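You operate a simulated robot arm through the tools that you are given. There is no shell and no other tool. Be economical: measure what you need, move in short steps, check, and stop when the job is done.

You run a simulated robot arm. Do the job below in one go: nothing can be reset, and whatever is moved stays where it is left.

Task
Shut the blue and red valves, vent the pot, zero the pot knob and wipe up the glue smear.
Fine: red valve before the yellow one; use the yellow sponge and put it back. What is to be rubbed or washed off counts as gone when no trace of it is left.
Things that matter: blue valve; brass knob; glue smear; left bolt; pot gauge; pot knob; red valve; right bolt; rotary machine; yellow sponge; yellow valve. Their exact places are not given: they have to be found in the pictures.

The check looks at the end state, three seconds after you hand in, the way a careful person would. Anything else that was tipped, shoved, dropped, spilled or broken makes it a failure.

Robot
A 7-joint arm with a two-finger parallel gripper on a trunk, on a base that drives. Base frame: it is fixed to the floor where the robot stands at the start and does not move with it; the origin is under the middle of the robot, x ahead of it, y to its left, z up. Lengths are in mm, angles in rad, forces in N, time in s.
With the tool pointing down near the work surface it reaches from about 260 to 600 mm from the robot's upright axis, wherever it stands. Its first joint turns from -2.897 to 2.897 rad. Places, roughly: blue valve [800, 100, 1100]; brass knob [800, 300, 1000]; glue smear [500, 300, 900]; left bolt [500, 100, 1000]; pot gauge [800, 500, 1200]; pot knob [800, 500, 1100]; red valve [800, 300, 1300]; right bolt [500, -300, 1000]; rotary machine [1000, 1200, 900]; yellow valve [400, -300, 1000]. Payload 3.4 kg.
Tool frame: the origin (TCP) lies between the finger pads and is the grasp point; the fingertips stand 30 mm ahead of it; z points along the fingers, y is the line along which they close. Largest opening 94 mm; finger width 28, thickness 10; the body of the gripper, 50 by 96 mm, starts 55 mm behind the TCP.
Orientation is that of the tool frame in the base frame, as a unit quaternion [x, y, z, w]. With the fingers straight down and closing along the base's y, the tool's x points along the base's -x, its y along +y and its z along -z.

Tools
- The arm moves only by the tool arm_command. Its argument "targets" is a list of rows, each a list of 7 numbers: the shift along the base's x, y, z in units of 250 mm (1.0 is 250 mm), then the turn, a rotation vector about the base's x, y, z in units of 45 degrees (1.0 is 45 degrees), then the gripper command, from -1 (fully open) to 1 (shut), values between in proportion. In form: [[tx, ty, tz, ax, ay, az, grip], ...]. A call has 1 to 12 rows; each row is the pose to reach, as a shift and turn from the pose commanded when the call began. A call with a number of a shift or a turn outside -1 to 1 is refused whole. Rows are played at 5 a second. More than 50 mm and 0.15 rad between two rows, or a gripper value outside its range, and nothing of the call is played. A pose out of reach is approached as far as the arm can. The call stops where the force on the tool passes 50 N (or 10 N more than at its start, if that is more) or the arm is blocked; 0.2 s more then pass. The fingers move at their own pace (about 72 mm/s each) and stop on an object; they squeeze with about 41 N. The grip force told is the motor's: it shows also when the fingers shut on nothing. Time passes only in rows, and 0.2 s behind the last, so rows that repeat a pose let the fingers close. It gives the time, the measured TCP pose, the force on the tool (base axes), the opening and the grip force at its end, in the units of the frame above (readings bear some noise), with the torque about the TCP (base axes, N m) and any sound that the robot's microphone picked up.
- Cameras (640 x 400 px; columns grow to the right, rows downward): "scene" is now at [24.9, 144.8, 1614.2]; the picture's right is [-0.07, -1.00, 0.00], its down [-0.65, 0.05, -0.76] and it looks along [0.76, -0.06, -0.65] (base axes); focal length 283 px, centre (320, 200). "wrist" rides on the gripper at [76, 14, -102] in the tool frame; the picture's right is [-0.18, 0.98, 0.00], its down [-0.75, -0.14, -0.64] and it looks along [-0.63, -0.12, 0.77] (tool axes); focal length 243 px, centre (320, 200).
- capture(camera): a new picture of that camera. No time passes.
- lift_body(by): slides the trunk up (or, below 0, down) by that many mm; the arm and the scene camera ride with it, the base frame stays. It gives what a move gives, with no picture.
- steer(legs): drives the robot by 1 to 6 legs, each [ahead, left, turn to the left] in mm, mm and rad, along the robot's own axes; the way and the turn of a leg run together, so that a leg with both is an arc; at most 1500 mm and 3.142 rad a leg. The arm and the cameras ride along, it lands a little off, and it stops where it bumps. It gives what a move gives.
- pan_tilt(pan, tilt): turns the head with the scene camera to pan (to the left, within 2.705 rad either way) and tilt (down, from -0.506 to 1.204), counted from straight ahead of the robot. It gives what a move gives.
- point_at(camera, pixels): for up to 12 pixels [column, row] of the newest picture of that camera ("zoom" is the newest enlarged one), the place [x, y, z] in the base frame of the surface seen there, good to about 2 mm. No time passes.
- inspect(camera, box): a new picture of the part [left, top, right, bottom] of that camera's present view, enlarged. No time passes.
- hand_in(): hands the job in; it is judged then, once.

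Keep the steps short. Do not move on a guess: measure, check each grasp and each placing, and mend mistakes. In all there are 80 turns and 60 pictures (those below and enlarged ones count). Leave the gripper open and the arm clear of the work at the hand-in unless told otherwise, and finish with a single line.

The tools are called after "Request:" as a command line: name --pt "numbers of a row" for each row, then --argument value for the rest, lists and objects as JSON in quotes. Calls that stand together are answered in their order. arm_command: Moves the arm, as the interface text tells. Its arguments: {"type":"object","properties":{"targets":{"type":"array"}},"required":["targets"]} The other tools are called the same way: lift_body (by) slides the trunk up or down; steer (legs) drives the base; pan_tilt (pan, tilt) turns the head that bears the scene camera; capture (camera) takes a picture; point_at (camera, pixels) gives the place of the surface under pixels of a picture; inspect (camera, box) takes an enlarged picture of a part of a camera's view; hand_in () hands the job in.

At the start:

```text
time_s: 0.0
tcp_pos: [312.6, 147.3, 1379.2]
tool_rot: [0.0, 1.0, 0.0, 0.0]
contact_force: [-0.2, -0.4, -0.2]
wrist_torque: [0.01, -0.02, 0.0]
gripper_width: 93.9
grasp_force: 0.0
trunk travel left (down, up): [-275.0, 111.0]
robot x, y, heading: [-0.8, 2.9, 0.002]
head pan, tilt: [-0.073, 0.709]
```

scene: 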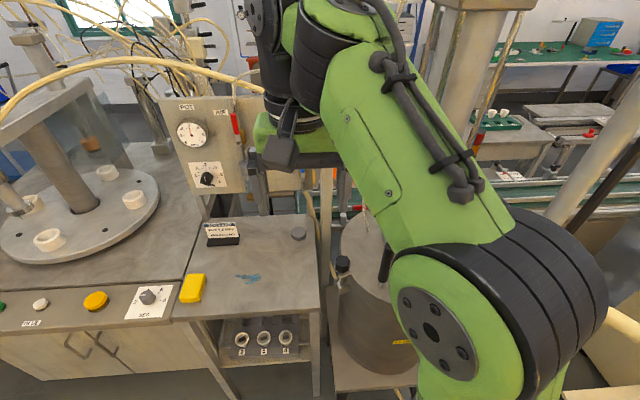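
wrist: 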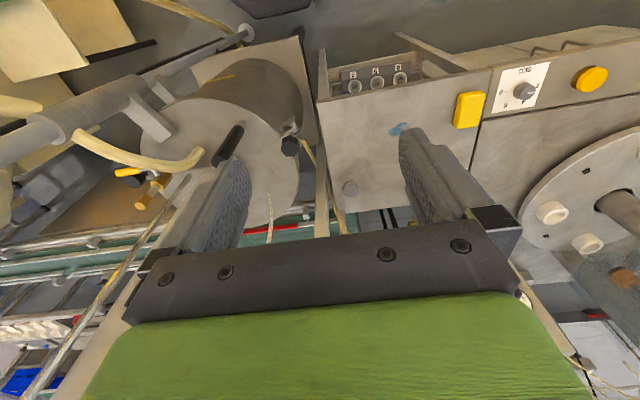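

I see the panel with the pot gauge and knob at upper left, the yellow sponge at (192,289) and a blue smear at (249,277). I'll enlarge the parts for detail.

Request:
inspect --camera "scene" --box '[150, 80, 350, 205]'

Request:
inspect --camera "scene" --box '[140, 200, 420, 375]'

Request:
inspect --camera "wrist" --box '[60, 20, 380, 220]'

```text
3.20 times, centred on (250, 142) of scene
```

zoom: 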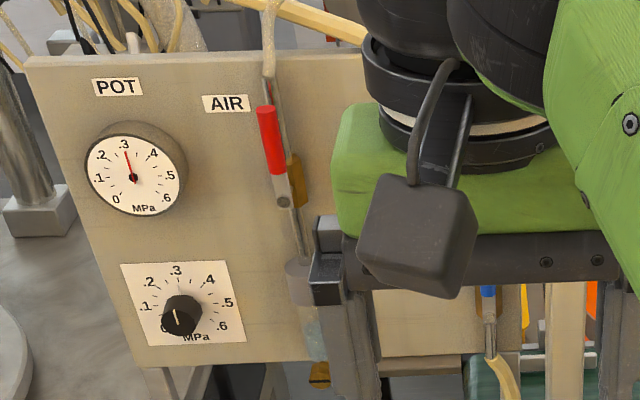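

```text
2.29 times, centred on (280, 288) of scene
```

zoom: 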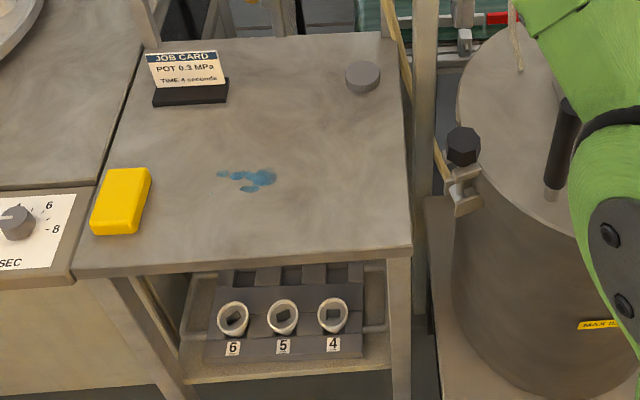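

```text
2.00 times, centred on (220, 120) of wrist
```

zoom: 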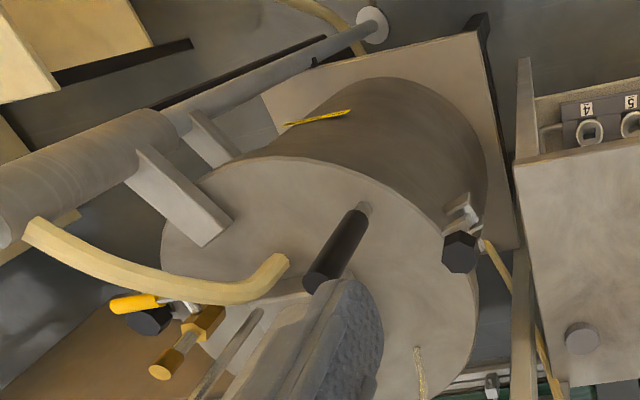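

Red lever at scene (235,124) runs along its pipe (open). Measuring the main places in the scene view.

Request:
point_at --camera "scene" --pixels '[[234, 118], [238, 143], [206, 179], [190, 134], [192, 283], [240, 276], [252, 279], [298, 233], [222, 240], [302, 310], [320, 308], [172, 318]]'

Request:
point_at --camera "zoom" --pixels '[[135, 303], [203, 323], [160, 372], [150, 320], [345, 240], [460, 250], [270, 270], [400, 210], [560, 150], [190, 195], [30, 230]]'

Request:
capture --camera "scene"

```text
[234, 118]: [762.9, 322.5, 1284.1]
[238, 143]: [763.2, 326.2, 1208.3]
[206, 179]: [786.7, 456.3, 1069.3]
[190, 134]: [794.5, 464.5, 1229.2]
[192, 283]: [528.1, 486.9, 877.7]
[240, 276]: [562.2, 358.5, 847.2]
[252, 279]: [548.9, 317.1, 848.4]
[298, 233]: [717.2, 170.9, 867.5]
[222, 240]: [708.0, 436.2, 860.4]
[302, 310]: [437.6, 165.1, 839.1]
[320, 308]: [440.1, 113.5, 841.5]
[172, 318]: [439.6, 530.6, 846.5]
```

```text
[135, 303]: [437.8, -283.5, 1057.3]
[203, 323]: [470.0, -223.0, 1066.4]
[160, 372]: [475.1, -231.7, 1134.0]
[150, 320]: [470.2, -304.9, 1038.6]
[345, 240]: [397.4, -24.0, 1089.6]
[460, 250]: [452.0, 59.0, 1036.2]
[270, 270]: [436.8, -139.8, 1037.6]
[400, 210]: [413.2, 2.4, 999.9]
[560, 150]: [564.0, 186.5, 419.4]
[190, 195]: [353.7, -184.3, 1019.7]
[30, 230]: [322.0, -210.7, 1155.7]
```

```text
54 pictures are left
```

scene: 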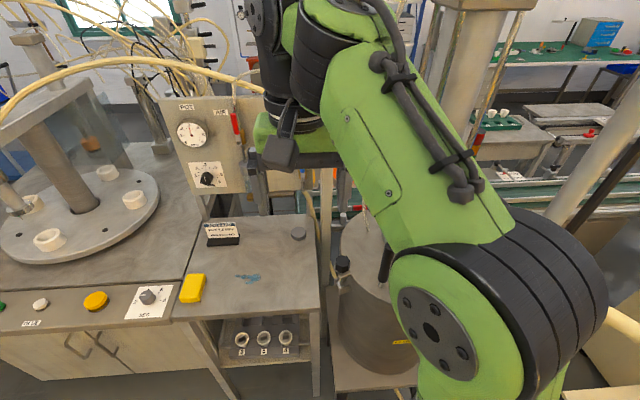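

I want to know the free floor to the left before driving. Turning the head left and down.

Request:
pan_tilt --pan 0.7 --tilt 0.95

Request:
capture --camera "scene"

```text
time_s: 1.1
tcp_pos: [312.8, 147.5, 1380.2]
tool_rot: [0.0, 1.0, 0.0, 0.0]
contact_force: [0.2, -0.2, 0.5]
wrist_torque: [0.0, 0.0, -0.02]
gripper_width: 93.8
grasp_force: 0.0
trunk travel left (down, up): [-275.0, 111.0]
robot x, y, heading: [-0.4, 1.3, 0.006]
head pan, tilt: [0.7, 0.949]
```

```text
53 pictures are left
```

scene: 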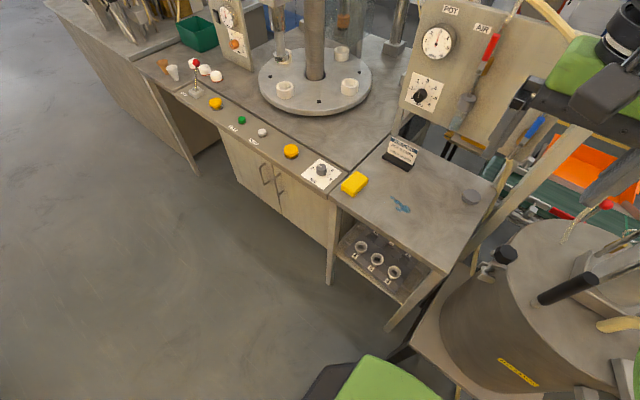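

The floor to the left is free; the blue valve shows at (533,130). Enlarging, and measuring.

Request:
inspect --camera "scene" --box '[400, 20, 580, 165]'

Request:
point_at --camera "scene" --pixels '[[541, 120], [530, 137], [524, 147], [494, 38], [486, 60], [421, 94], [327, 240], [390, 325], [420, 345], [420, 340], [458, 120]]'

```text
2.76 times, centred on (490, 92) of scene
```

zoom: 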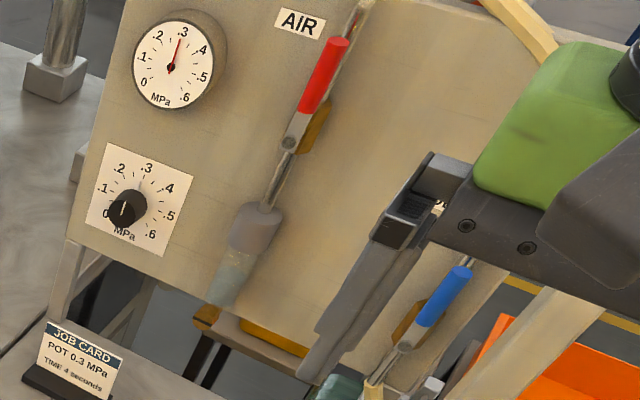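

```text
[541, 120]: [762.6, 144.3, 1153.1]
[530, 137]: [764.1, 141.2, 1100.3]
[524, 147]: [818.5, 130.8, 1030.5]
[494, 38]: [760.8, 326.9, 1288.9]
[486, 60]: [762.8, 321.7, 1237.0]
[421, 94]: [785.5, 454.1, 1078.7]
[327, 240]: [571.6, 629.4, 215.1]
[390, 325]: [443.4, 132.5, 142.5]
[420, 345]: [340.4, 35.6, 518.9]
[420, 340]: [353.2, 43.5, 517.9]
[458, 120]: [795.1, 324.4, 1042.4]
```

The floor is clear, so I drive left about 300 mm to stand opposite the panel, with the head facing forward.

Request:
steer --legs '[[0, 300, 0]]'

Request:
pan_tilt --pan -0.3 --tilt 0.6

Request:
capture --camera "scene"

```text
time_s: 3.1
tcp_pos: [309.3, 451.1, 1379.7]
tool_rot: [-0.004, 1.0, 0.0, 0.0]
contact_force: [0.0, -0.3, 0.6]
wrist_torque: [0.0, -0.03, 0.0]
gripper_width: 94.0
grasp_force: 0.1
trunk travel left (down, up): [-275.0, 111.0]
robot x, y, heading: [-2.9, 297.1, 0.005]
head pan, tilt: [0.7, 0.949]
```

```text
time_s: 4.4
tcp_pos: [310.0, 448.5, 1380.1]
tool_rot: [-0.004, 1.0, 0.0, 0.001]
contact_force: [-0.5, 1.3, 0.2]
wrist_torque: [0.02, -0.06, -0.01]
gripper_width: 94.1
grasp_force: 0.0
trunk travel left (down, up): [-275.0, 111.0]
robot x, y, heading: [-0.7, 293.9, 0.009]
head pan, tilt: [-0.3, 0.6]
```

```text
51 pictures are left
```

scene: 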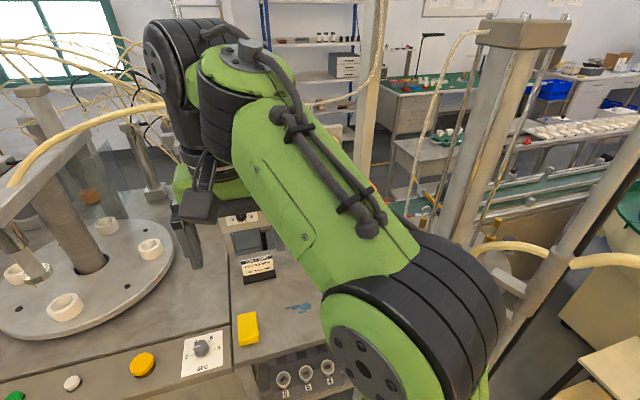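

The arm blocks the view. I turn the tool toward forward (fingers along +x), first half, moving y toward the red valve.

Request:
arm_command --pt "0.05 -0.08 0 0 -0.167 0 -1" --pt "0.1 -0.16 0 0 -0.333 0 -1" --pt "0.15 -0.25 0 0 -0.5 0 -1" --pt "0.2 -0.33 0 0 -0.667 0 -1" --pt "0.25 -0.42 0 0 -0.833 0 -1" --pt "0.3 -0.5 0 0 -1 0 -1" --pt "0.3 -0.5 0 0 -1 0 -1"

Request:
arm_command --pt "0.05 0 0 0 -0.167 0 -1" --pt "0.1 0 0 0 -0.333 0 -1" --pt "0.15 0 0 0 -0.5 0 -1" --pt "0.2 0 0 0 -0.667 0 -1" --pt "0.25 0 0 0 -0.833 0 -1" --pt "0.3 0 0 0 -1 0 -1" --pt "0.3 0 0 0 -1 0 -1"

Request:
capture --camera "scene"

Request:
capture --camera "wrist"

```text
time_s: 6.0
tcp_pos: [384.2, 328.4, 1378.1]
tool_rot: [-0.005, 0.924, -0.004, 0.383]
contact_force: [-0.1, 1.1, -0.7]
wrist_torque: [-0.05, 0.0, -0.07]
gripper_width: 94.3
grasp_force: 0.0
out of reach, approached as far as the arm can: row 4
trunk travel left (down, up): [-275.0, 111.0]
robot x, y, heading: [-2.3, 295.8, 0.007]
head pan, tilt: [-0.3, 0.6]
```

```text
time_s: 7.6
tcp_pos: [459.7, 325.3, 1378.9]
tool_rot: [-0.003, 0.707, -0.004, 0.708]
contact_force: [-0.9, -0.9, 0.3]
wrist_torque: [-0.01, -0.03, 0.0]
gripper_width: 94.2
grasp_force: 0.1
trunk travel left (down, up): [-275.0, 111.0]
robot x, y, heading: [-3.5, 300.9, 0.009]
head pan, tilt: [-0.3, 0.6]
```

```text
50 pictures are left
```

scene: 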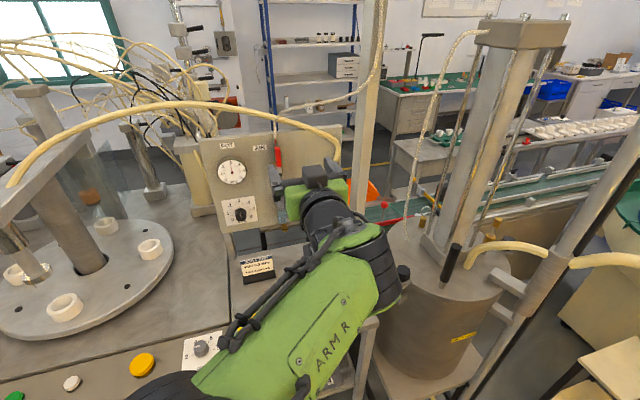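

```text
49 pictures are left
```

wrist: 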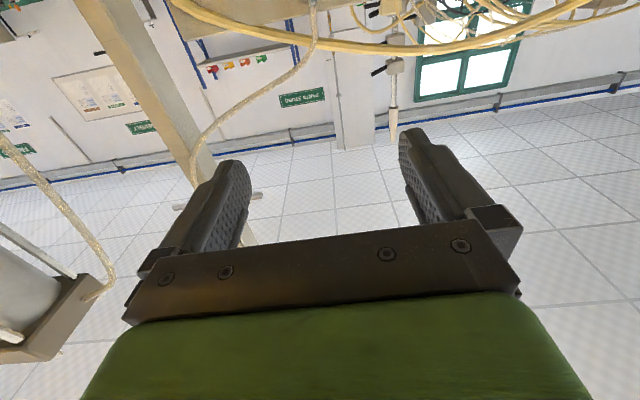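

Tool now faces the panel. I check the valve and the yellow hose positions to plan a clear approach.

Request:
point_at --camera "scene" --pixels '[[200, 104], [260, 112], [310, 128], [336, 150], [280, 156], [268, 172], [240, 211], [231, 168], [358, 212], [290, 140]]'

Request:
inspect --camera "scene" --box '[200, 125, 300, 235]'

```text
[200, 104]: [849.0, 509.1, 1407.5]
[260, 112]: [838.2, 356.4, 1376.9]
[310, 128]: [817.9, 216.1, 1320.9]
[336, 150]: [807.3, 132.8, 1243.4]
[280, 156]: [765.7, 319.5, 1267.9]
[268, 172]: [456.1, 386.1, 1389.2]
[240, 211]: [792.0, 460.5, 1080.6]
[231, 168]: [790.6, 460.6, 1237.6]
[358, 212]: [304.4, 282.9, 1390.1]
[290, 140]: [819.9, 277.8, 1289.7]
```

```text
3.64 times, centred on (250, 180) of scene
```

zoom: 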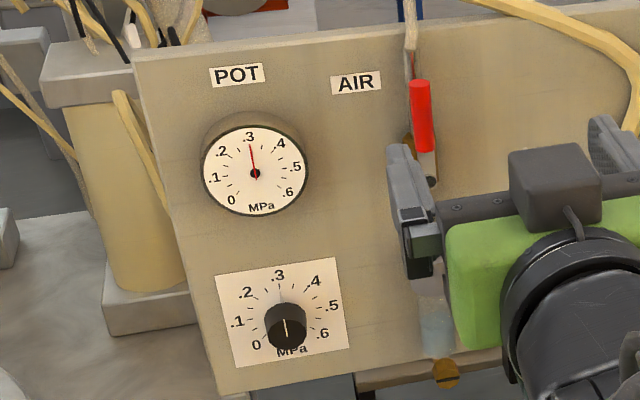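

The gauge reads 0.3; the red lever points up from its pivot (y≈325, z≈1208) at x≈763. I close the fingers and approach to the left of the lever to push it clockwise.

Request:
arm_command --pt "0.16 0.03 -0.09 0 0 0 1" --pt "0.32 0.06 -0.18 0 0 0 1" --pt "0.48 0.1 -0.27 0 0 0 1" --pt "0.64 0.12 -0.36 0 0 0 1" --pt "0.8 0.12 -0.44 0 0 0 1" --pt "0.8 0.12 -0.44 0 0 0 1"

Request:
inspect --camera "scene" --box '[200, 100, 360, 235]'

Request:
capture --camera "wrist"

```text
time_s: 9.0
tcp_pos: [660.3, 354.5, 1270.5]
tool_rot: [-0.003, 0.707, -0.004, 0.708]
contact_force: [0.3, 0.1, 0.0]
wrist_torque: [-0.01, 0.06, -0.01]
gripper_width: 0.0
grasp_force: 32.6
trunk travel left (down, up): [-275.0, 111.0]
robot x, y, heading: [1.1, 298.0, 0.005]
head pan, tilt: [-0.3, 0.6]
```

```text
2.96 times, centred on (280, 168) of scene
```

zoom: 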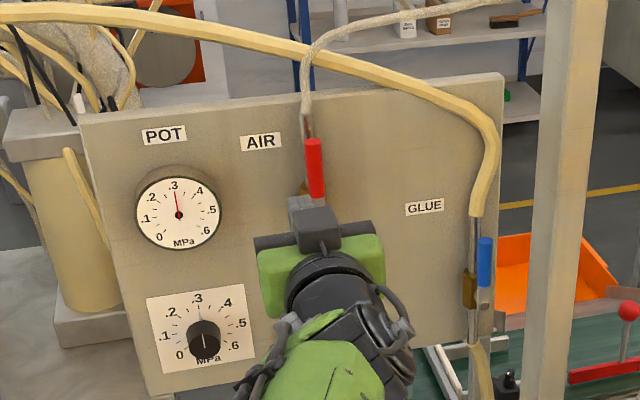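

```text
46 pictures are left
```

wrist: 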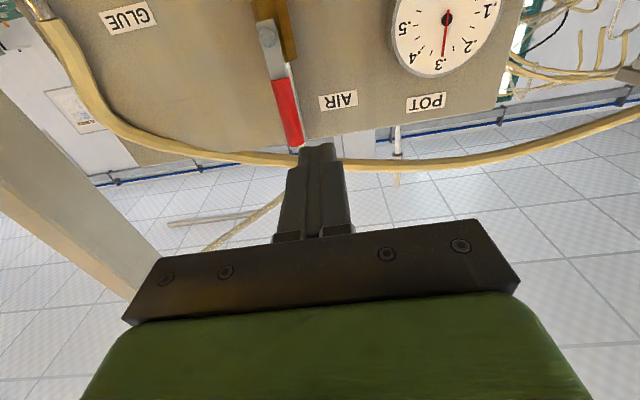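

The wrist picture shows the red lever well. Measuring tip, base and pivot from it.

Request:
point_at --camera "wrist" --pixels '[[292, 138], [288, 115], [282, 85], [272, 55], [267, 36], [290, 50], [345, 50]]'

Request:
point_at --camera "zoom" --pixels '[[484, 245], [484, 275], [485, 300], [486, 322], [470, 290], [204, 338], [315, 145]]'

```text
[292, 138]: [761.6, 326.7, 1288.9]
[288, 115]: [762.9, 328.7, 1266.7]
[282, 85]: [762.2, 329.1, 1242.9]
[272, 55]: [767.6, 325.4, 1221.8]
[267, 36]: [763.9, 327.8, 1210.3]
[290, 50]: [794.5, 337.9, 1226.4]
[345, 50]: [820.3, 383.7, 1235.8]
```

```text
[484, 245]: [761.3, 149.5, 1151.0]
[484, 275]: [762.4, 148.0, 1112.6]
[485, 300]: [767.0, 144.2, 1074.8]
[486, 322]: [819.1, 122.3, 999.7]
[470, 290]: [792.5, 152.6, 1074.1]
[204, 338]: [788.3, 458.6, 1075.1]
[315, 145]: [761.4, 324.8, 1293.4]
```

Lever axis y≈327, pivot z≈1208, tip z≈1297, x≈762–778. I move forward beside it to TCP x≈750.

Request:
arm_command --pt "0.12 0.016 0 0 0 0 1" --pt "0.24 0.016 0 0 0 0 1" --pt "0.36 0.016 0 0 0 0 1" --pt "0.36 0.016 0 0 0 0 1"

Request:
capture --camera "wrist"

```text
time_s: 10.0
tcp_pos: [748.6, 359.4, 1268.8]
tool_rot: [-0.005, 0.707, -0.003, 0.707]
contact_force: [-0.3, -0.1, 0.0]
wrist_torque: [-0.04, 0.01, -0.03]
gripper_width: 0.0
grasp_force: 32.6
trunk travel left (down, up): [-275.0, 111.0]
robot x, y, heading: [-4.3, 301.5, 0.007]
head pan, tilt: [-0.3, 0.6]
```

```text
45 pictures are left
```

wrist: 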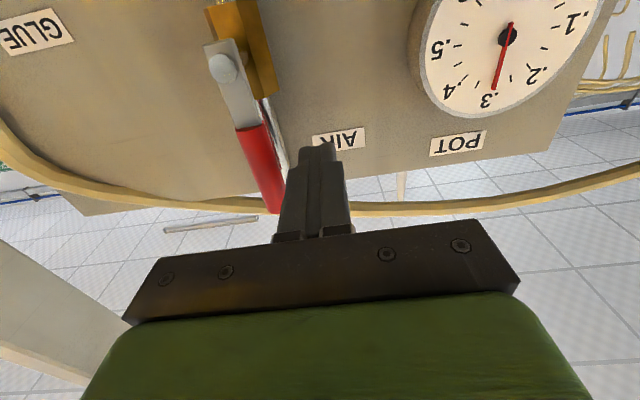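

The closed fingers sit left of the lever. Pushing it in an arc clockwise.

Request:
arm_command --pt "0 -0.048 -0.004 0 0 0 1" --pt "0 -0.113 0.009 0 0 0 1" --pt "0 -0.179 0.004 0 0 0 1" --pt "0 -0.241 -0.018 0 0 0 1" --pt "0 -0.296 -0.055 0 0 0 1" --pt "0 -0.339 -0.105 0 0 0 1" --pt "0 -0.368 -0.164 0 0 0 1"

Request:
capture --camera "wrist"

```text
time_s: 11.6
tcp_pos: [749.0, 264.9, 1231.3]
tool_rot: [-0.003, 0.705, -0.003, 0.709]
contact_force: [1.5, 0.2, 6.9]
wrist_torque: [-0.02, -0.17, 0.05]
gripper_width: 0.0
grasp_force: 32.9
trunk travel left (down, up): [-275.0, 111.0]
robot x, y, heading: [-1.0, 297.8, 0.009]
head pan, tilt: [-0.3, 0.6]
```

```text
44 pictures are left
```

wrist: 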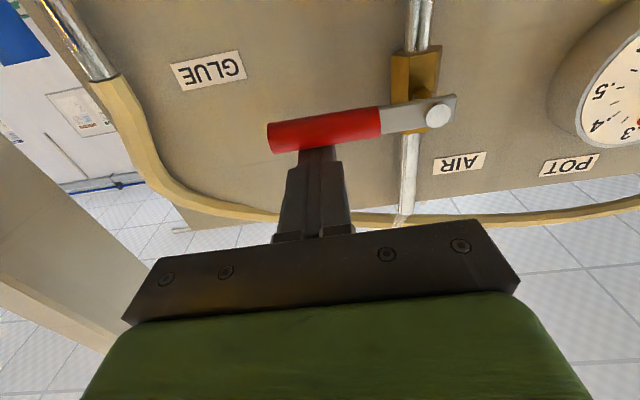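

The lever swung to nearly horizontal. Pressing a little more to find the stop.

Request:
arm_command --pt "0 0 -0.016 0 0 0 1" --pt "0 0 -0.032 0 0 0 1" --pt "0 0 -0.032 0 0 0 1"

Request:
capture --camera "wrist"

Request:
point_at --camera "wrist" --pixels '[[285, 135], [370, 122], [437, 113]]'

```text
time_s: 12.4
tcp_pos: [748.8, 264.4, 1231.7]
tool_rot: [-0.004, 0.7, -0.004, 0.714]
contact_force: [8.6, -1.1, 31.3]
wrist_torque: [-0.03, -0.78, -0.23]
gripper_width: 0.2
grasp_force: 32.8
trunk travel left (down, up): [-275.0, 111.0]
robot x, y, heading: [2.2, 297.2, 0.01]
head pan, tilt: [-0.3, 0.6]
```

```text
43 pictures are left
```

wrist: 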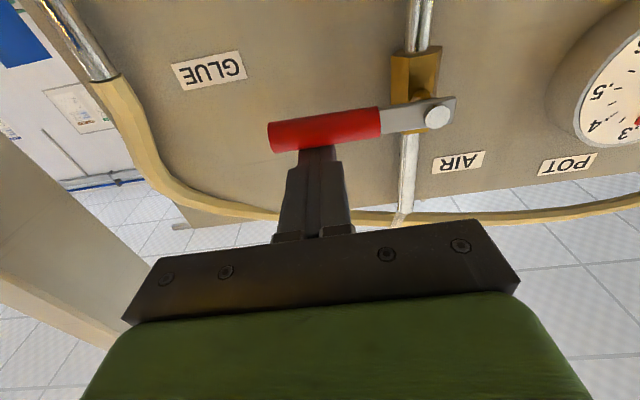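

```text
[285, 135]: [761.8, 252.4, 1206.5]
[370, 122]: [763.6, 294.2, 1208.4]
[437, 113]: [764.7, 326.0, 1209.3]
```

Red is at its stop, lever level (shut). I release upward, back off, and move toward the blue valve; then look.

Request:
arm_command --pt "0 0 0.1 0 0 0 1" --pt "-0.18 0 0.1 0 0 0 1" --pt "-0.36 0 0.1 0 0 0 1" --pt "-0.5 0 0.1 0 0 0 1" --pt "-0.5 0 0.1 0 0 0 1"

Request:
capture --camera "scene"

Request:
capture --camera "wrist"

Request:
point_at --camera "scene" --pixels '[[355, 175], [368, 175], [355, 100], [360, 60], [240, 211]]'

```text
time_s: 13.6
tcp_pos: [625.4, 268.7, 1244.7]
tool_rot: [-0.003, 0.707, -0.004, 0.707]
contact_force: [0.8, -0.4, 1.0]
wrist_torque: [-0.02, -0.03, 0.0]
gripper_width: 0.0
grasp_force: 33.1
trunk travel left (down, up): [-275.0, 111.0]
robot x, y, heading: [-0.7, 300.4, 0.011]
head pan, tilt: [-0.3, 0.6]
```

```text
42 pictures are left
```

scene: 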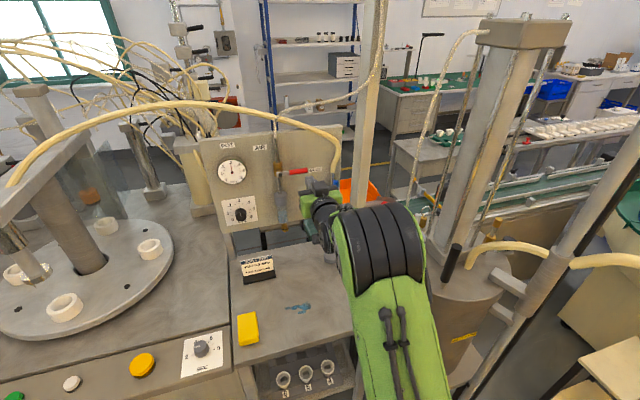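

```text
41 pictures are left
```

wrist: 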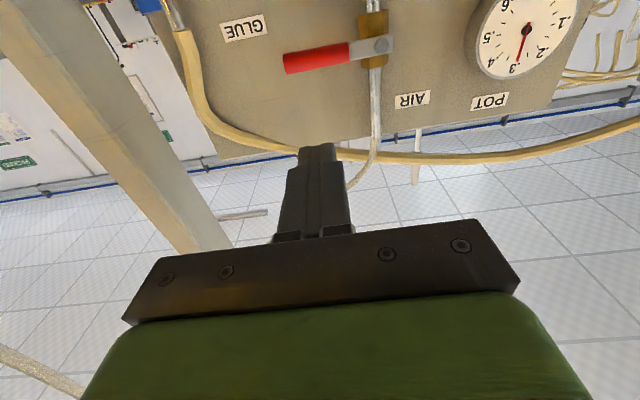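

```text
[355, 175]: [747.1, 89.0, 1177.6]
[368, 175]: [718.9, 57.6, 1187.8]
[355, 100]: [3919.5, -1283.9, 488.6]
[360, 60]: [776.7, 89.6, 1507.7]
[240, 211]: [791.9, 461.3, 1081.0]
```

The post right of the blue valve seems close (y≈57–90), which matters for the swing direction. I move lower and nearer to see the blue valve with the wrist camera.

Request:
arm_command --pt "0 -0.04 -0.18 0 0 0 1" --pt "0 -0.08 -0.36 0 0 0 1" --pt "0 -0.12 -0.52 0 0 0 1" --pt "0 -0.16 -0.6 0 0 0 1" --pt "0 -0.16 -0.6 0 0 0 1"

Request:
capture --camera "wrist"

Request:
inspect --camera "scene" --box '[260, 120, 420, 250]'

```text
time_s: 14.8
tcp_pos: [626.3, 223.6, 1097.3]
tool_rot: [-0.004, 0.707, -0.003, 0.707]
contact_force: [0.1, 0.1, -0.5]
wrist_torque: [0.02, -0.03, -0.02]
gripper_width: 0.0
grasp_force: 33.2
trunk travel left (down, up): [-275.0, 111.0]
robot x, y, heading: [0.1, 295.8, 0.005]
head pan, tilt: [-0.3, 0.6]
```

```text
40 pictures are left
```

wrist: 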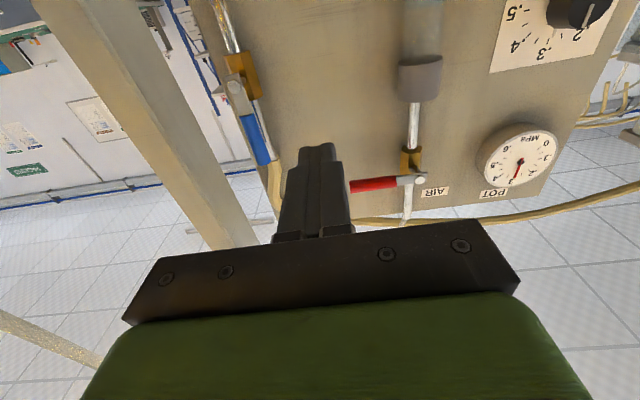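

```text
3.08 times, centred on (340, 185) of scene
```

zoom: 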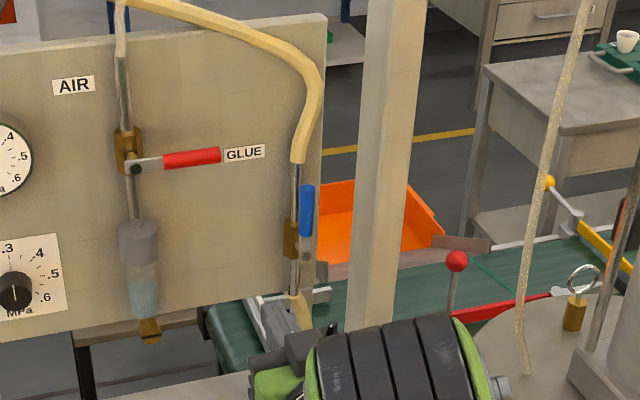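

Measuring blue lever, pivot, and post edges.

Request:
point_at --camera "wrist" --pixels '[[262, 160], [250, 125], [240, 100], [235, 85], [150, 80], [185, 140], [130, 100], [90, 60], [215, 210]]'

Request:
point_at --camera "zoom" --pixels '[[365, 150], [375, 150], [400, 150], [360, 220], [307, 190], [306, 255]]'

```text
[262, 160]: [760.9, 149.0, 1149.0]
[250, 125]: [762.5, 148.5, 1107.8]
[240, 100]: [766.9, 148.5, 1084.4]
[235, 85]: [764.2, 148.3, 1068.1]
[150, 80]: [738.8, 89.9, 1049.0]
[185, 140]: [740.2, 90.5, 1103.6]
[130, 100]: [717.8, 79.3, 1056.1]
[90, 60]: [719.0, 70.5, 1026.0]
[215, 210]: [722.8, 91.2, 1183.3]
```

```text
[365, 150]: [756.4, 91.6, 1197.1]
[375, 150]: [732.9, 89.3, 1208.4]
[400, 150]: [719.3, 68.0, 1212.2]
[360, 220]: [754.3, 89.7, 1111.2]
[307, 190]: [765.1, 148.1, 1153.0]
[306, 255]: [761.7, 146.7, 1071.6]
```

Post left face at y≈90, x≈718–777: a clockwise swing would hit it, so blue should swing to the left. I go to the gap right of the lever (y≈116) in front first.

Request:
arm_command --pt "0 -0.14 0.04 0 0 0 1" --pt "0 -0.28 0.08 0 0 0 1" --pt "0 -0.43 0.124 0 0 0 1" --pt "0.12 -0.43 0.124 0 0 0 1" --pt "0.12 -0.43 0.124 0 0 0 1"

Request:
capture --camera "wrist"

```text
time_s: 16.0
tcp_pos: [654.5, 116.1, 1128.7]
tool_rot: [-0.004, 0.707, -0.003, 0.707]
contact_force: [0.0, -0.3, -0.2]
wrist_torque: [-0.01, 0.01, 0.02]
gripper_width: 0.0
grasp_force: 32.5
trunk travel left (down, up): [-275.0, 111.0]
robot x, y, heading: [-3.4, 297.8, 0.009]
head pan, tilt: [-0.3, 0.6]
```

```text
38 pictures are left
```

wrist: 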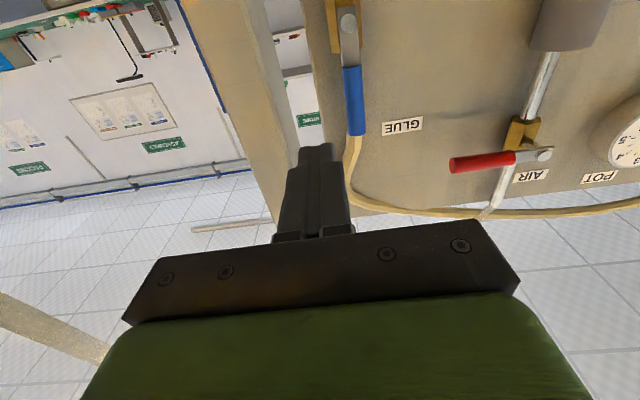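

The gap is clear: fingers go between post and lever. Advance and push left in an arc; the move stops itself on force.

Request:
arm_command --pt "0.13 0 0 0 0 0 1" --pt "0.26 0 0 0 0 0 1" --pt "0.376 0 0 0 0 0 1" --pt "0.376 0.048 0 0 0 0 1" --pt "0.376 0.113 0.01 0 0 0 1" --pt "0.376 0.179 0.006 0 0 0 1" --pt "0.376 0.241 -0.016 0 0 0 1" --pt "0.376 0.296 -0.053 0 0 0 1" --pt "0.376 0.339 -0.103 0 0 0 1" --pt "0.376 0.368 -0.164 0 0 0 1" --pt "0.376 0.368 -0.185 0 0 0 1"

Request:
capture --camera "wrist"

```text
time_s: 18.4
tcp_pos: [745.9, 210.3, 1091.5]
tool_rot: [-0.004, 0.7, -0.003, 0.715]
contact_force: [8.3, -3.7, 30.6]
wrist_torque: [-0.07, -0.83, -0.11]
gripper_width: 0.0
grasp_force: 33.2
trunk travel left (down, up): [-275.0, 111.0]
robot x, y, heading: [-4.7, 297.3, 0.007]
head pan, tilt: [-0.3, 0.6]
```

```text
37 pictures are left
```

wrist: 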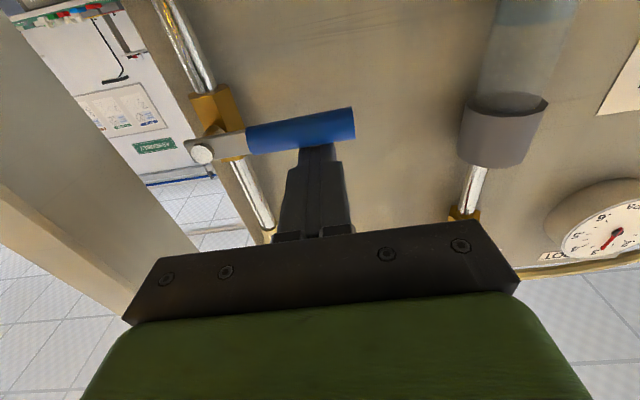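

Blue reached its stop. Checking levelness, then release, back off, and move toward the pot knob (y≈458, z≈1076).

Request:
point_at --camera "wrist" --pixels '[[202, 153], [265, 138], [335, 126]]'

Request:
arm_command --pt "0 0 0.1 0 0 0 1" --pt "-0.18 0 0.1 0 0 0 1" --pt "-0.36 0 0.1 0 0 0 1" --pt "-0.5 0 0.1 0 0 0 1" --pt "-0.5 0.18 0.1 0 0 0 1" --pt "-0.5 0.36 0.1 0 0 0 0.5" --pt "-0.5 0.54 0.1 0 0 0 0" --pt "-0.5 0.72 0.08 0 0 0 -1" --pt "-0.5 0.88 0.02 0 0 0 -1" --pt "-0.5 0.99 -0.03 0 0 0 -1" --pt "-0.5 0.99 -0.03 0 0 0 -1"

Request:
capture --camera "wrist"

Request:
inspect --camera "scene" --box '[190, 120, 350, 250]'

```text
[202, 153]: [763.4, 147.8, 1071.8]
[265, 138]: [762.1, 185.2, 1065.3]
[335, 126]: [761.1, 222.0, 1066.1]
```

```text
time_s: 20.8
tcp_pos: [622.4, 460.6, 1073.8]
tool_rot: [-0.003, 0.707, -0.003, 0.707]
contact_force: [-0.2, 0.4, -0.4]
wrist_torque: [0.03, -0.01, -0.01]
gripper_width: 94.2
grasp_force: 0.0
trunk travel left (down, up): [-275.0, 111.0]
robot x, y, heading: [-0.4, 299.0, 0.006]
head pan, tilt: [-0.3, 0.6]
```

```text
36 pictures are left
```

wrist: 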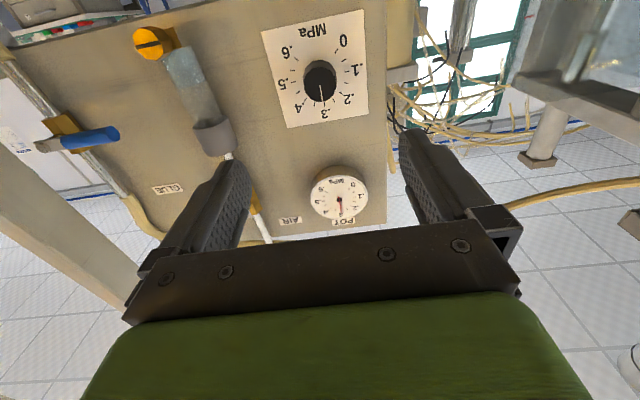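

```text
3.08 times, centred on (270, 185) of scene
```

zoom: 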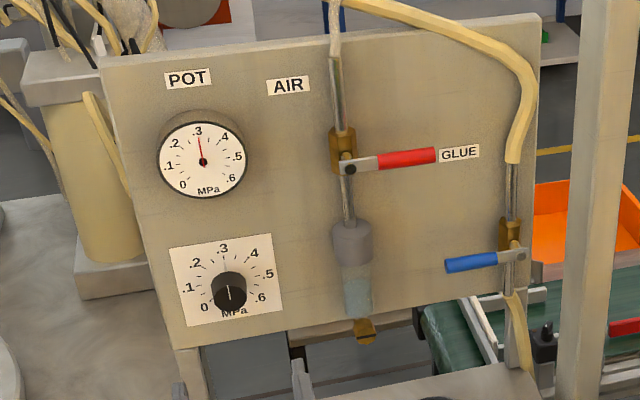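

Both shut. Enlarging the pot knob in the wrist view to read its pointer and find the angle to zero.

Request:
inspect --camera "wrist" --box '[250, 5, 380, 135]'

```text
3.08 times, centred on (315, 70) of wrist
```

zoom: 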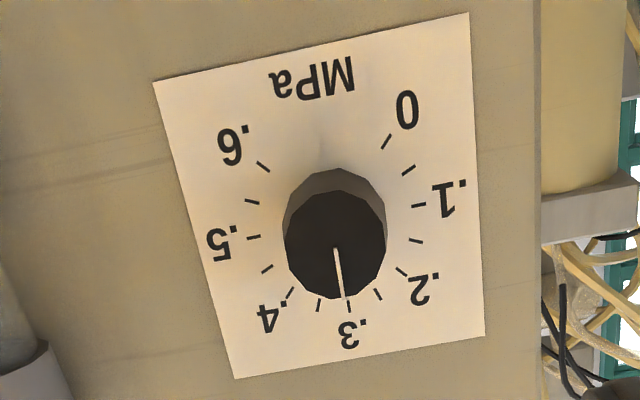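

Request:
point_at --camera "zoom" --pixels '[[348, 306], [386, 141], [263, 167], [418, 205], [253, 238], [402, 272], [290, 293], [335, 245], [345, 295], [337, 200], [292, 235], [384, 235]]'

```text
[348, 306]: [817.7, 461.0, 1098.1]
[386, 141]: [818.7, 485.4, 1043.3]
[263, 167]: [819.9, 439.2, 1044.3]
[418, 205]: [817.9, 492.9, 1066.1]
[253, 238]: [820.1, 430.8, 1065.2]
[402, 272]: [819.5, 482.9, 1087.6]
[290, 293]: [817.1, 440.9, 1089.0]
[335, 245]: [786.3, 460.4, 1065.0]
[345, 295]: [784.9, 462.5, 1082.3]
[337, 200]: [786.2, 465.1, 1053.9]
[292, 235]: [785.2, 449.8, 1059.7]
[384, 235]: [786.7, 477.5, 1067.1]
```

Knob pointer at .3 straight up; zero tick is 135° counter-clockwise (toward +y). Knob centre y≈462, z≈1067, face x≈786, base 819. Approaching open to TCP x≈776 and gripping.

Request:
arm_command --pt "0.16 0.006 -0.027 0 0 0 -1" --pt "0.32 0.006 -0.027 0 0 0 -1" --pt "0.48 0.006 -0.027 0 0 0 -0.5" --pt "0.615 0.006 -0.027 0 0 0 -0.2" --pt "0.615 0.006 -0.027 0 0 0 -0.2"

Request:
capture --camera "wrist"

```text
time_s: 22.0
tcp_pos: [769.2, 473.5, 1063.1]
tool_rot: [-0.01, 0.711, 0.006, 0.703]
contact_force: [-1.1, -8.2, -1.0]
wrist_torque: [0.07, 0.19, -0.34]
gripper_width: 61.4
grasp_force: 4.4
out of reach, approached as far as the arm can: row 4
trunk travel left (down, up): [-275.0, 111.0]
robot x, y, heading: [-1.3, 301.4, 0.008]
head pan, tilt: [-0.3, 0.6]
```

```text
33 pictures are left
```

wrist: 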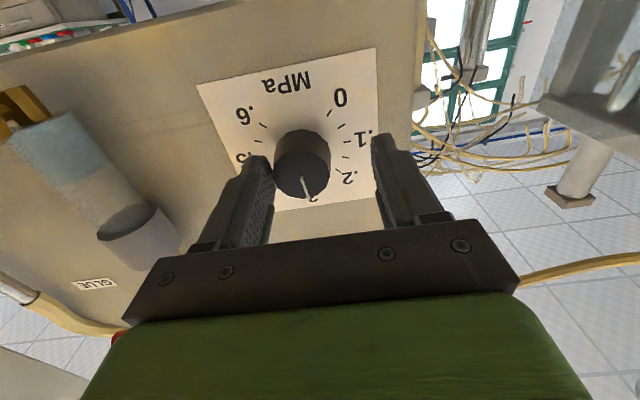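

Out of reach at the end; the finger drifted and touches the knob's side. I back straight off, then look down at the base-to-table clearance.

Request:
arm_command --pt "-0.15 -0.03 0 0 0 0 -1" --pt "-0.33 -0.04 0 0 0 0 -1" --pt "-0.5 -0.04 0.02 0 0 0 -1" --pt "-0.66 -0.04 0.02 0 0 0 -1" --pt "-0.66 -0.04 0.02 0 0 0 -1"

Request:
pan_tilt --pan 0.5 --tilt 1.2

Request:
capture --camera "scene"

```text
time_s: 23.2
tcp_pos: [610.4, 449.6, 1073.0]
tool_rot: [-0.004, 0.707, -0.003, 0.707]
contact_force: [-0.9, -0.3, 1.1]
wrist_torque: [0.02, 0.05, 0.0]
gripper_width: 94.1
grasp_force: 0.1
trunk travel left (down, up): [-275.0, 111.0]
robot x, y, heading: [-1.2, 301.0, 0.009]
head pan, tilt: [-0.3, 0.6]
```

```text
time_s: 24.4
tcp_pos: [610.5, 450.7, 1071.4]
tool_rot: [-0.004, 0.707, -0.003, 0.707]
contact_force: [-0.3, 0.1, 0.6]
wrist_torque: [-0.02, 0.01, 0.0]
gripper_width: 94.0
grasp_force: 0.2
trunk travel left (down, up): [-275.0, 111.0]
robot x, y, heading: [0.9, 302.3, 0.009]
head pan, tilt: [0.499, 1.201]
```

```text
32 pictures are left
```

scene: 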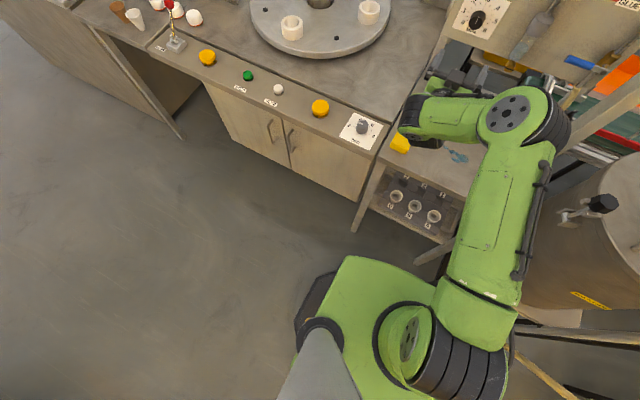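

Request:
point_at --camera "scene" --pixels '[[350, 258], [420, 275], [322, 275], [300, 320], [355, 228], [415, 262], [300, 190], [478, 18], [530, 340], [330, 205], [400, 140], [460, 155]]'

Request:
inspect --camera "scene" --box '[430, 0, 530, 62]'

```text
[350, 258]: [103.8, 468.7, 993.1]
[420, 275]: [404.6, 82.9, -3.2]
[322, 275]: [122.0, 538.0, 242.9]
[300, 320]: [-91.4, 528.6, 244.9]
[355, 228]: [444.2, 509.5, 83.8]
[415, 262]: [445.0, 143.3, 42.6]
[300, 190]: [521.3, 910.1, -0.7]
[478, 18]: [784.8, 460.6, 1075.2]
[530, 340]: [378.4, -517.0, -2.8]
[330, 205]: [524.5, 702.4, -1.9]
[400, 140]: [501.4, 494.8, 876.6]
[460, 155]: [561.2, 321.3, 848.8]
```

```text
6.40 times, centred on (480, 31) of scene
```

zoom: 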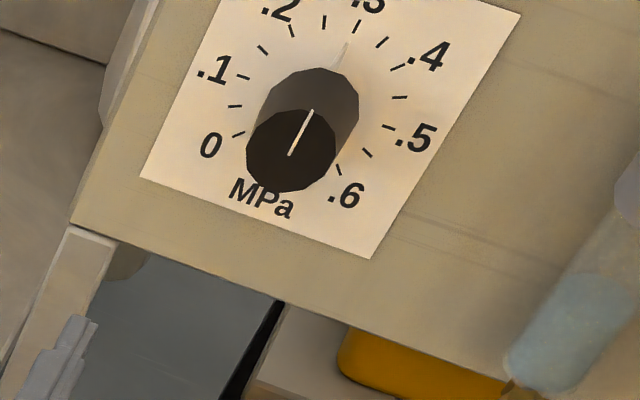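

Clearance to the table legs (x≈444) is ample. I drive left 100 and forward 110.

Request:
steer --legs '[[0, 100, 0], [90, 0, 0]]'

Request:
capture --camera "wrist"

```text
time_s: 26.2
tcp_pos: [702.3, 545.4, 1071.3]
tool_rot: [-0.001, 0.707, -0.004, 0.707]
contact_force: [0.7, 0.4, -1.2]
wrist_torque: [-0.02, -0.03, 0.0]
gripper_width: 93.9
grasp_force: 0.1
trunk travel left (down, up): [-275.0, 111.0]
robot x, y, heading: [92.3, 399.8, 0.007]
head pan, tilt: [0.499, 1.201]
```

```text
30 pictures are left
```

wrist: 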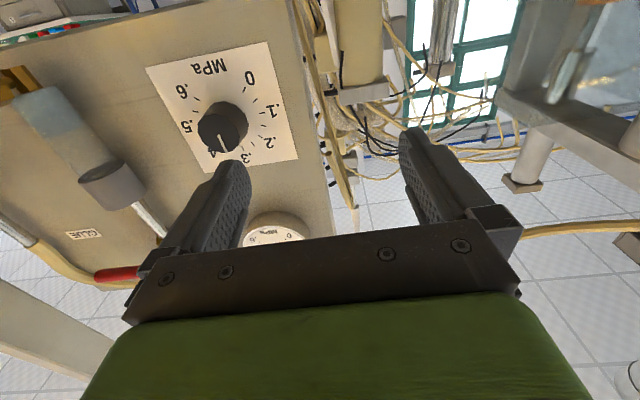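

Now align with the knob and advance, still open, then check before closing.

Request:
arm_command --pt "0 -0.16 -0.016 0 0 0 -1" --pt "0 -0.333 -0.016 0 0 0 -1" --pt "0.1 -0.333 -0.016 0 0 0 -1" --pt "0.2 -0.333 -0.016 0 0 0 -0.7" --pt "0.296 -0.333 -0.016 0 0 0 -0.5" --pt "0.296 -0.333 -0.016 0 0 0 -0.2"

Request:
capture --camera "wrist"

```text
time_s: 27.6
tcp_pos: [774.3, 463.1, 1065.2]
tool_rot: [-0.003, 0.707, -0.005, 0.707]
contact_force: [-0.7, -1.0, 0.2]
wrist_torque: [0.0, -0.01, 0.01]
gripper_width: 56.2
grasp_force: 0.0
trunk travel left (down, up): [-275.0, 111.0]
robot x, y, heading: [86.7, 396.1, 0.006]
head pan, tilt: [0.499, 1.201]
```

```text
29 pictures are left
```

wrist: 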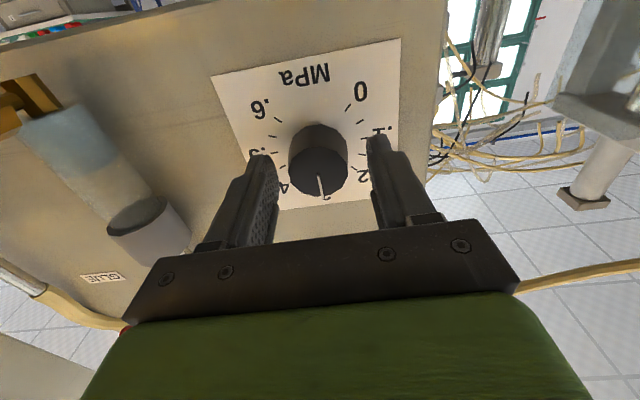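

Well centred. Close on the knob and turn the first 45° counter-clockwise.

Request:
arm_command --pt "0 0 0 0 0 0 1" --pt "0 0 0 0 0 0 1" --pt "0 0 0 0 0 0 1" --pt "0 0 0 -0.167 0 0 1" --pt "0 0 0 -0.333 0 0 1" --pt "0 0 0 -0.5 0 0 1" --pt "0 0 0 -0.667 0 0 1" --pt "0 0 0 -0.833 0 0 1" --pt "0 0 0 -1 0 0 1" --pt "0 0 0 -1 0 0 1"

Request:
capture --camera "wrist"

```text
time_s: 29.8
tcp_pos: [774.3, 463.0, 1065.7]
tool_rot: [-0.273, 0.653, -0.276, 0.651]
contact_force: [-6.9, -1.5, -6.6]
wrist_torque: [0.03, 0.97, -0.55]
gripper_width: 37.6
grasp_force: 45.4
trunk travel left (down, up): [-275.0, 111.0]
robot x, y, heading: [88.5, 395.9, 0.002]
head pan, tilt: [0.499, 1.201]
```

```text
28 pictures are left
```

wrist: 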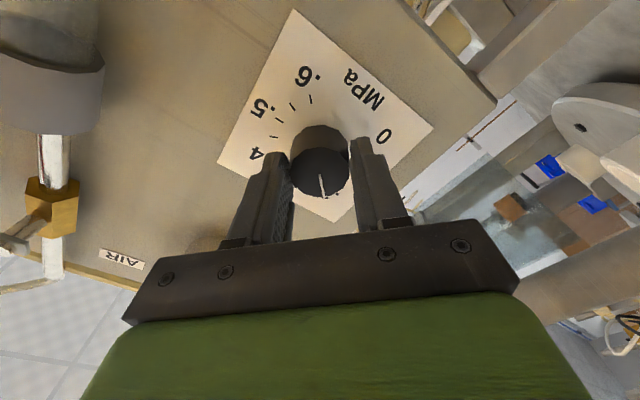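

The pointer turned with the gripper. Continue another 45°, then the last 45°.

Request:
arm_command --pt "0 0 0 -0.167 0 0 1" --pt "0 0 0 -0.333 0 0 1" --pt "0 0 0 -0.5 0 0 1" --pt "0 0 0 -0.667 0 0 1" --pt "0 0 0 -0.833 0 0 1" --pt "0 0 0 -1 0 0 1" --pt "0 0 0 -1 0 0 1"

Request:
capture --camera "wrist"

```text
time_s: 31.4
tcp_pos: [773.7, 463.0, 1064.6]
tool_rot: [0.502, -0.498, 0.503, -0.498]
contact_force: [-14.8, -0.2, -20.7]
wrist_torque: [0.06, 0.45, -0.11]
gripper_width: 37.6
grasp_force: 44.3
trunk travel left (down, up): [-275.0, 111.0]
robot x, y, heading: [85.3, 401.1, 0.004]
head pan, tilt: [0.499, 1.201]
```

```text
27 pictures are left
```

wrist: 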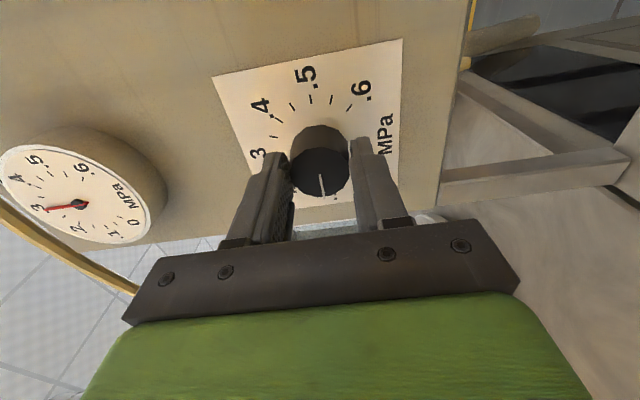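

Turning well. The last 45°, with a slight 2 mm lowering to relieve side load.

Request:
arm_command --pt "0 0 -0.008 -0.167 0 0 1" --pt "0 0 -0.008 -0.333 0 0 1" --pt "0 0 -0.008 -0.5 0 0 1" --pt "0 0 -0.008 -0.667 0 0 1" --pt "0 0 -0.008 -0.833 0 0 1" --pt "0 0 -0.008 -1 0 0 1" --pt "0 0 -0.008 -1 0 0 1"

Request:
capture --camera "wrist"

```text
time_s: 33.0
tcp_pos: [773.8, 463.5, 1064.2]
tool_rot: [0.656, -0.265, 0.654, -0.268]
contact_force: [-11.9, 1.8, -22.6]
wrist_torque: [0.01, -0.07, -0.54]
gripper_width: 37.7
grasp_force: 45.0
trunk travel left (down, up): [-275.0, 111.0]
robot x, y, heading: [89.6, 398.8, 0.003]
head pan, tilt: [0.499, 1.201]
```

```text
26 pictures are left
```

wrist: 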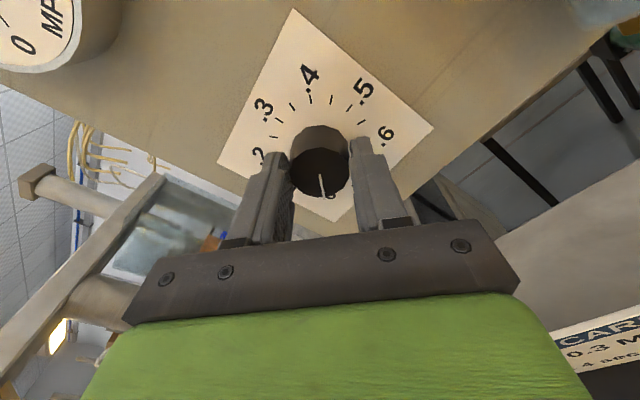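

Pointer appears at 0. Open, back off and inspect.

Request:
arm_command --pt "0 0 0 0 0 0 -0.4" --pt "0 0 0 0 0 0 -0.4" --pt "-0.16 0 0 0 0 0 -0.4" --pt "-0.32 0 0 0 0 0 -0.4" --pt "-0.48 0 0 0 0 0 -1" --pt "-0.48 0 0 0 0 0 -1"

Request:
inspect --camera "wrist" --box '[220, 0, 420, 150]'

```text
time_s: 34.4
tcp_pos: [655.3, 464.6, 1062.7]
tool_rot: [0.654, -0.267, 0.654, -0.269]
contact_force: [0.5, 0.5, -0.1]
wrist_torque: [0.04, -0.01, -0.04]
gripper_width: 94.2
grasp_force: 0.1
trunk travel left (down, up): [-275.0, 111.0]
robot x, y, heading: [85.5, 400.9, 0.003]
head pan, tilt: [0.499, 1.201]
```

```text
2.67 times, centred on (320, 75) of wrist
```

zoom: 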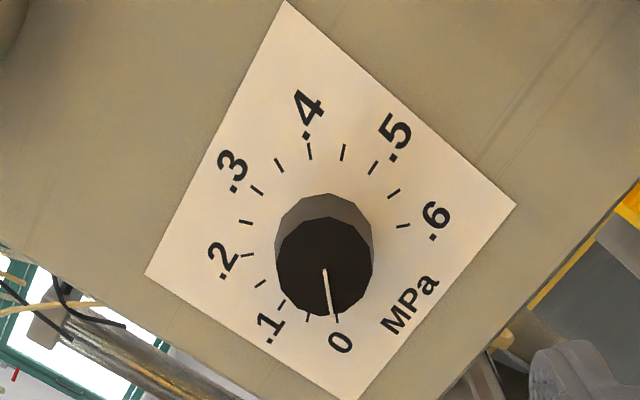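

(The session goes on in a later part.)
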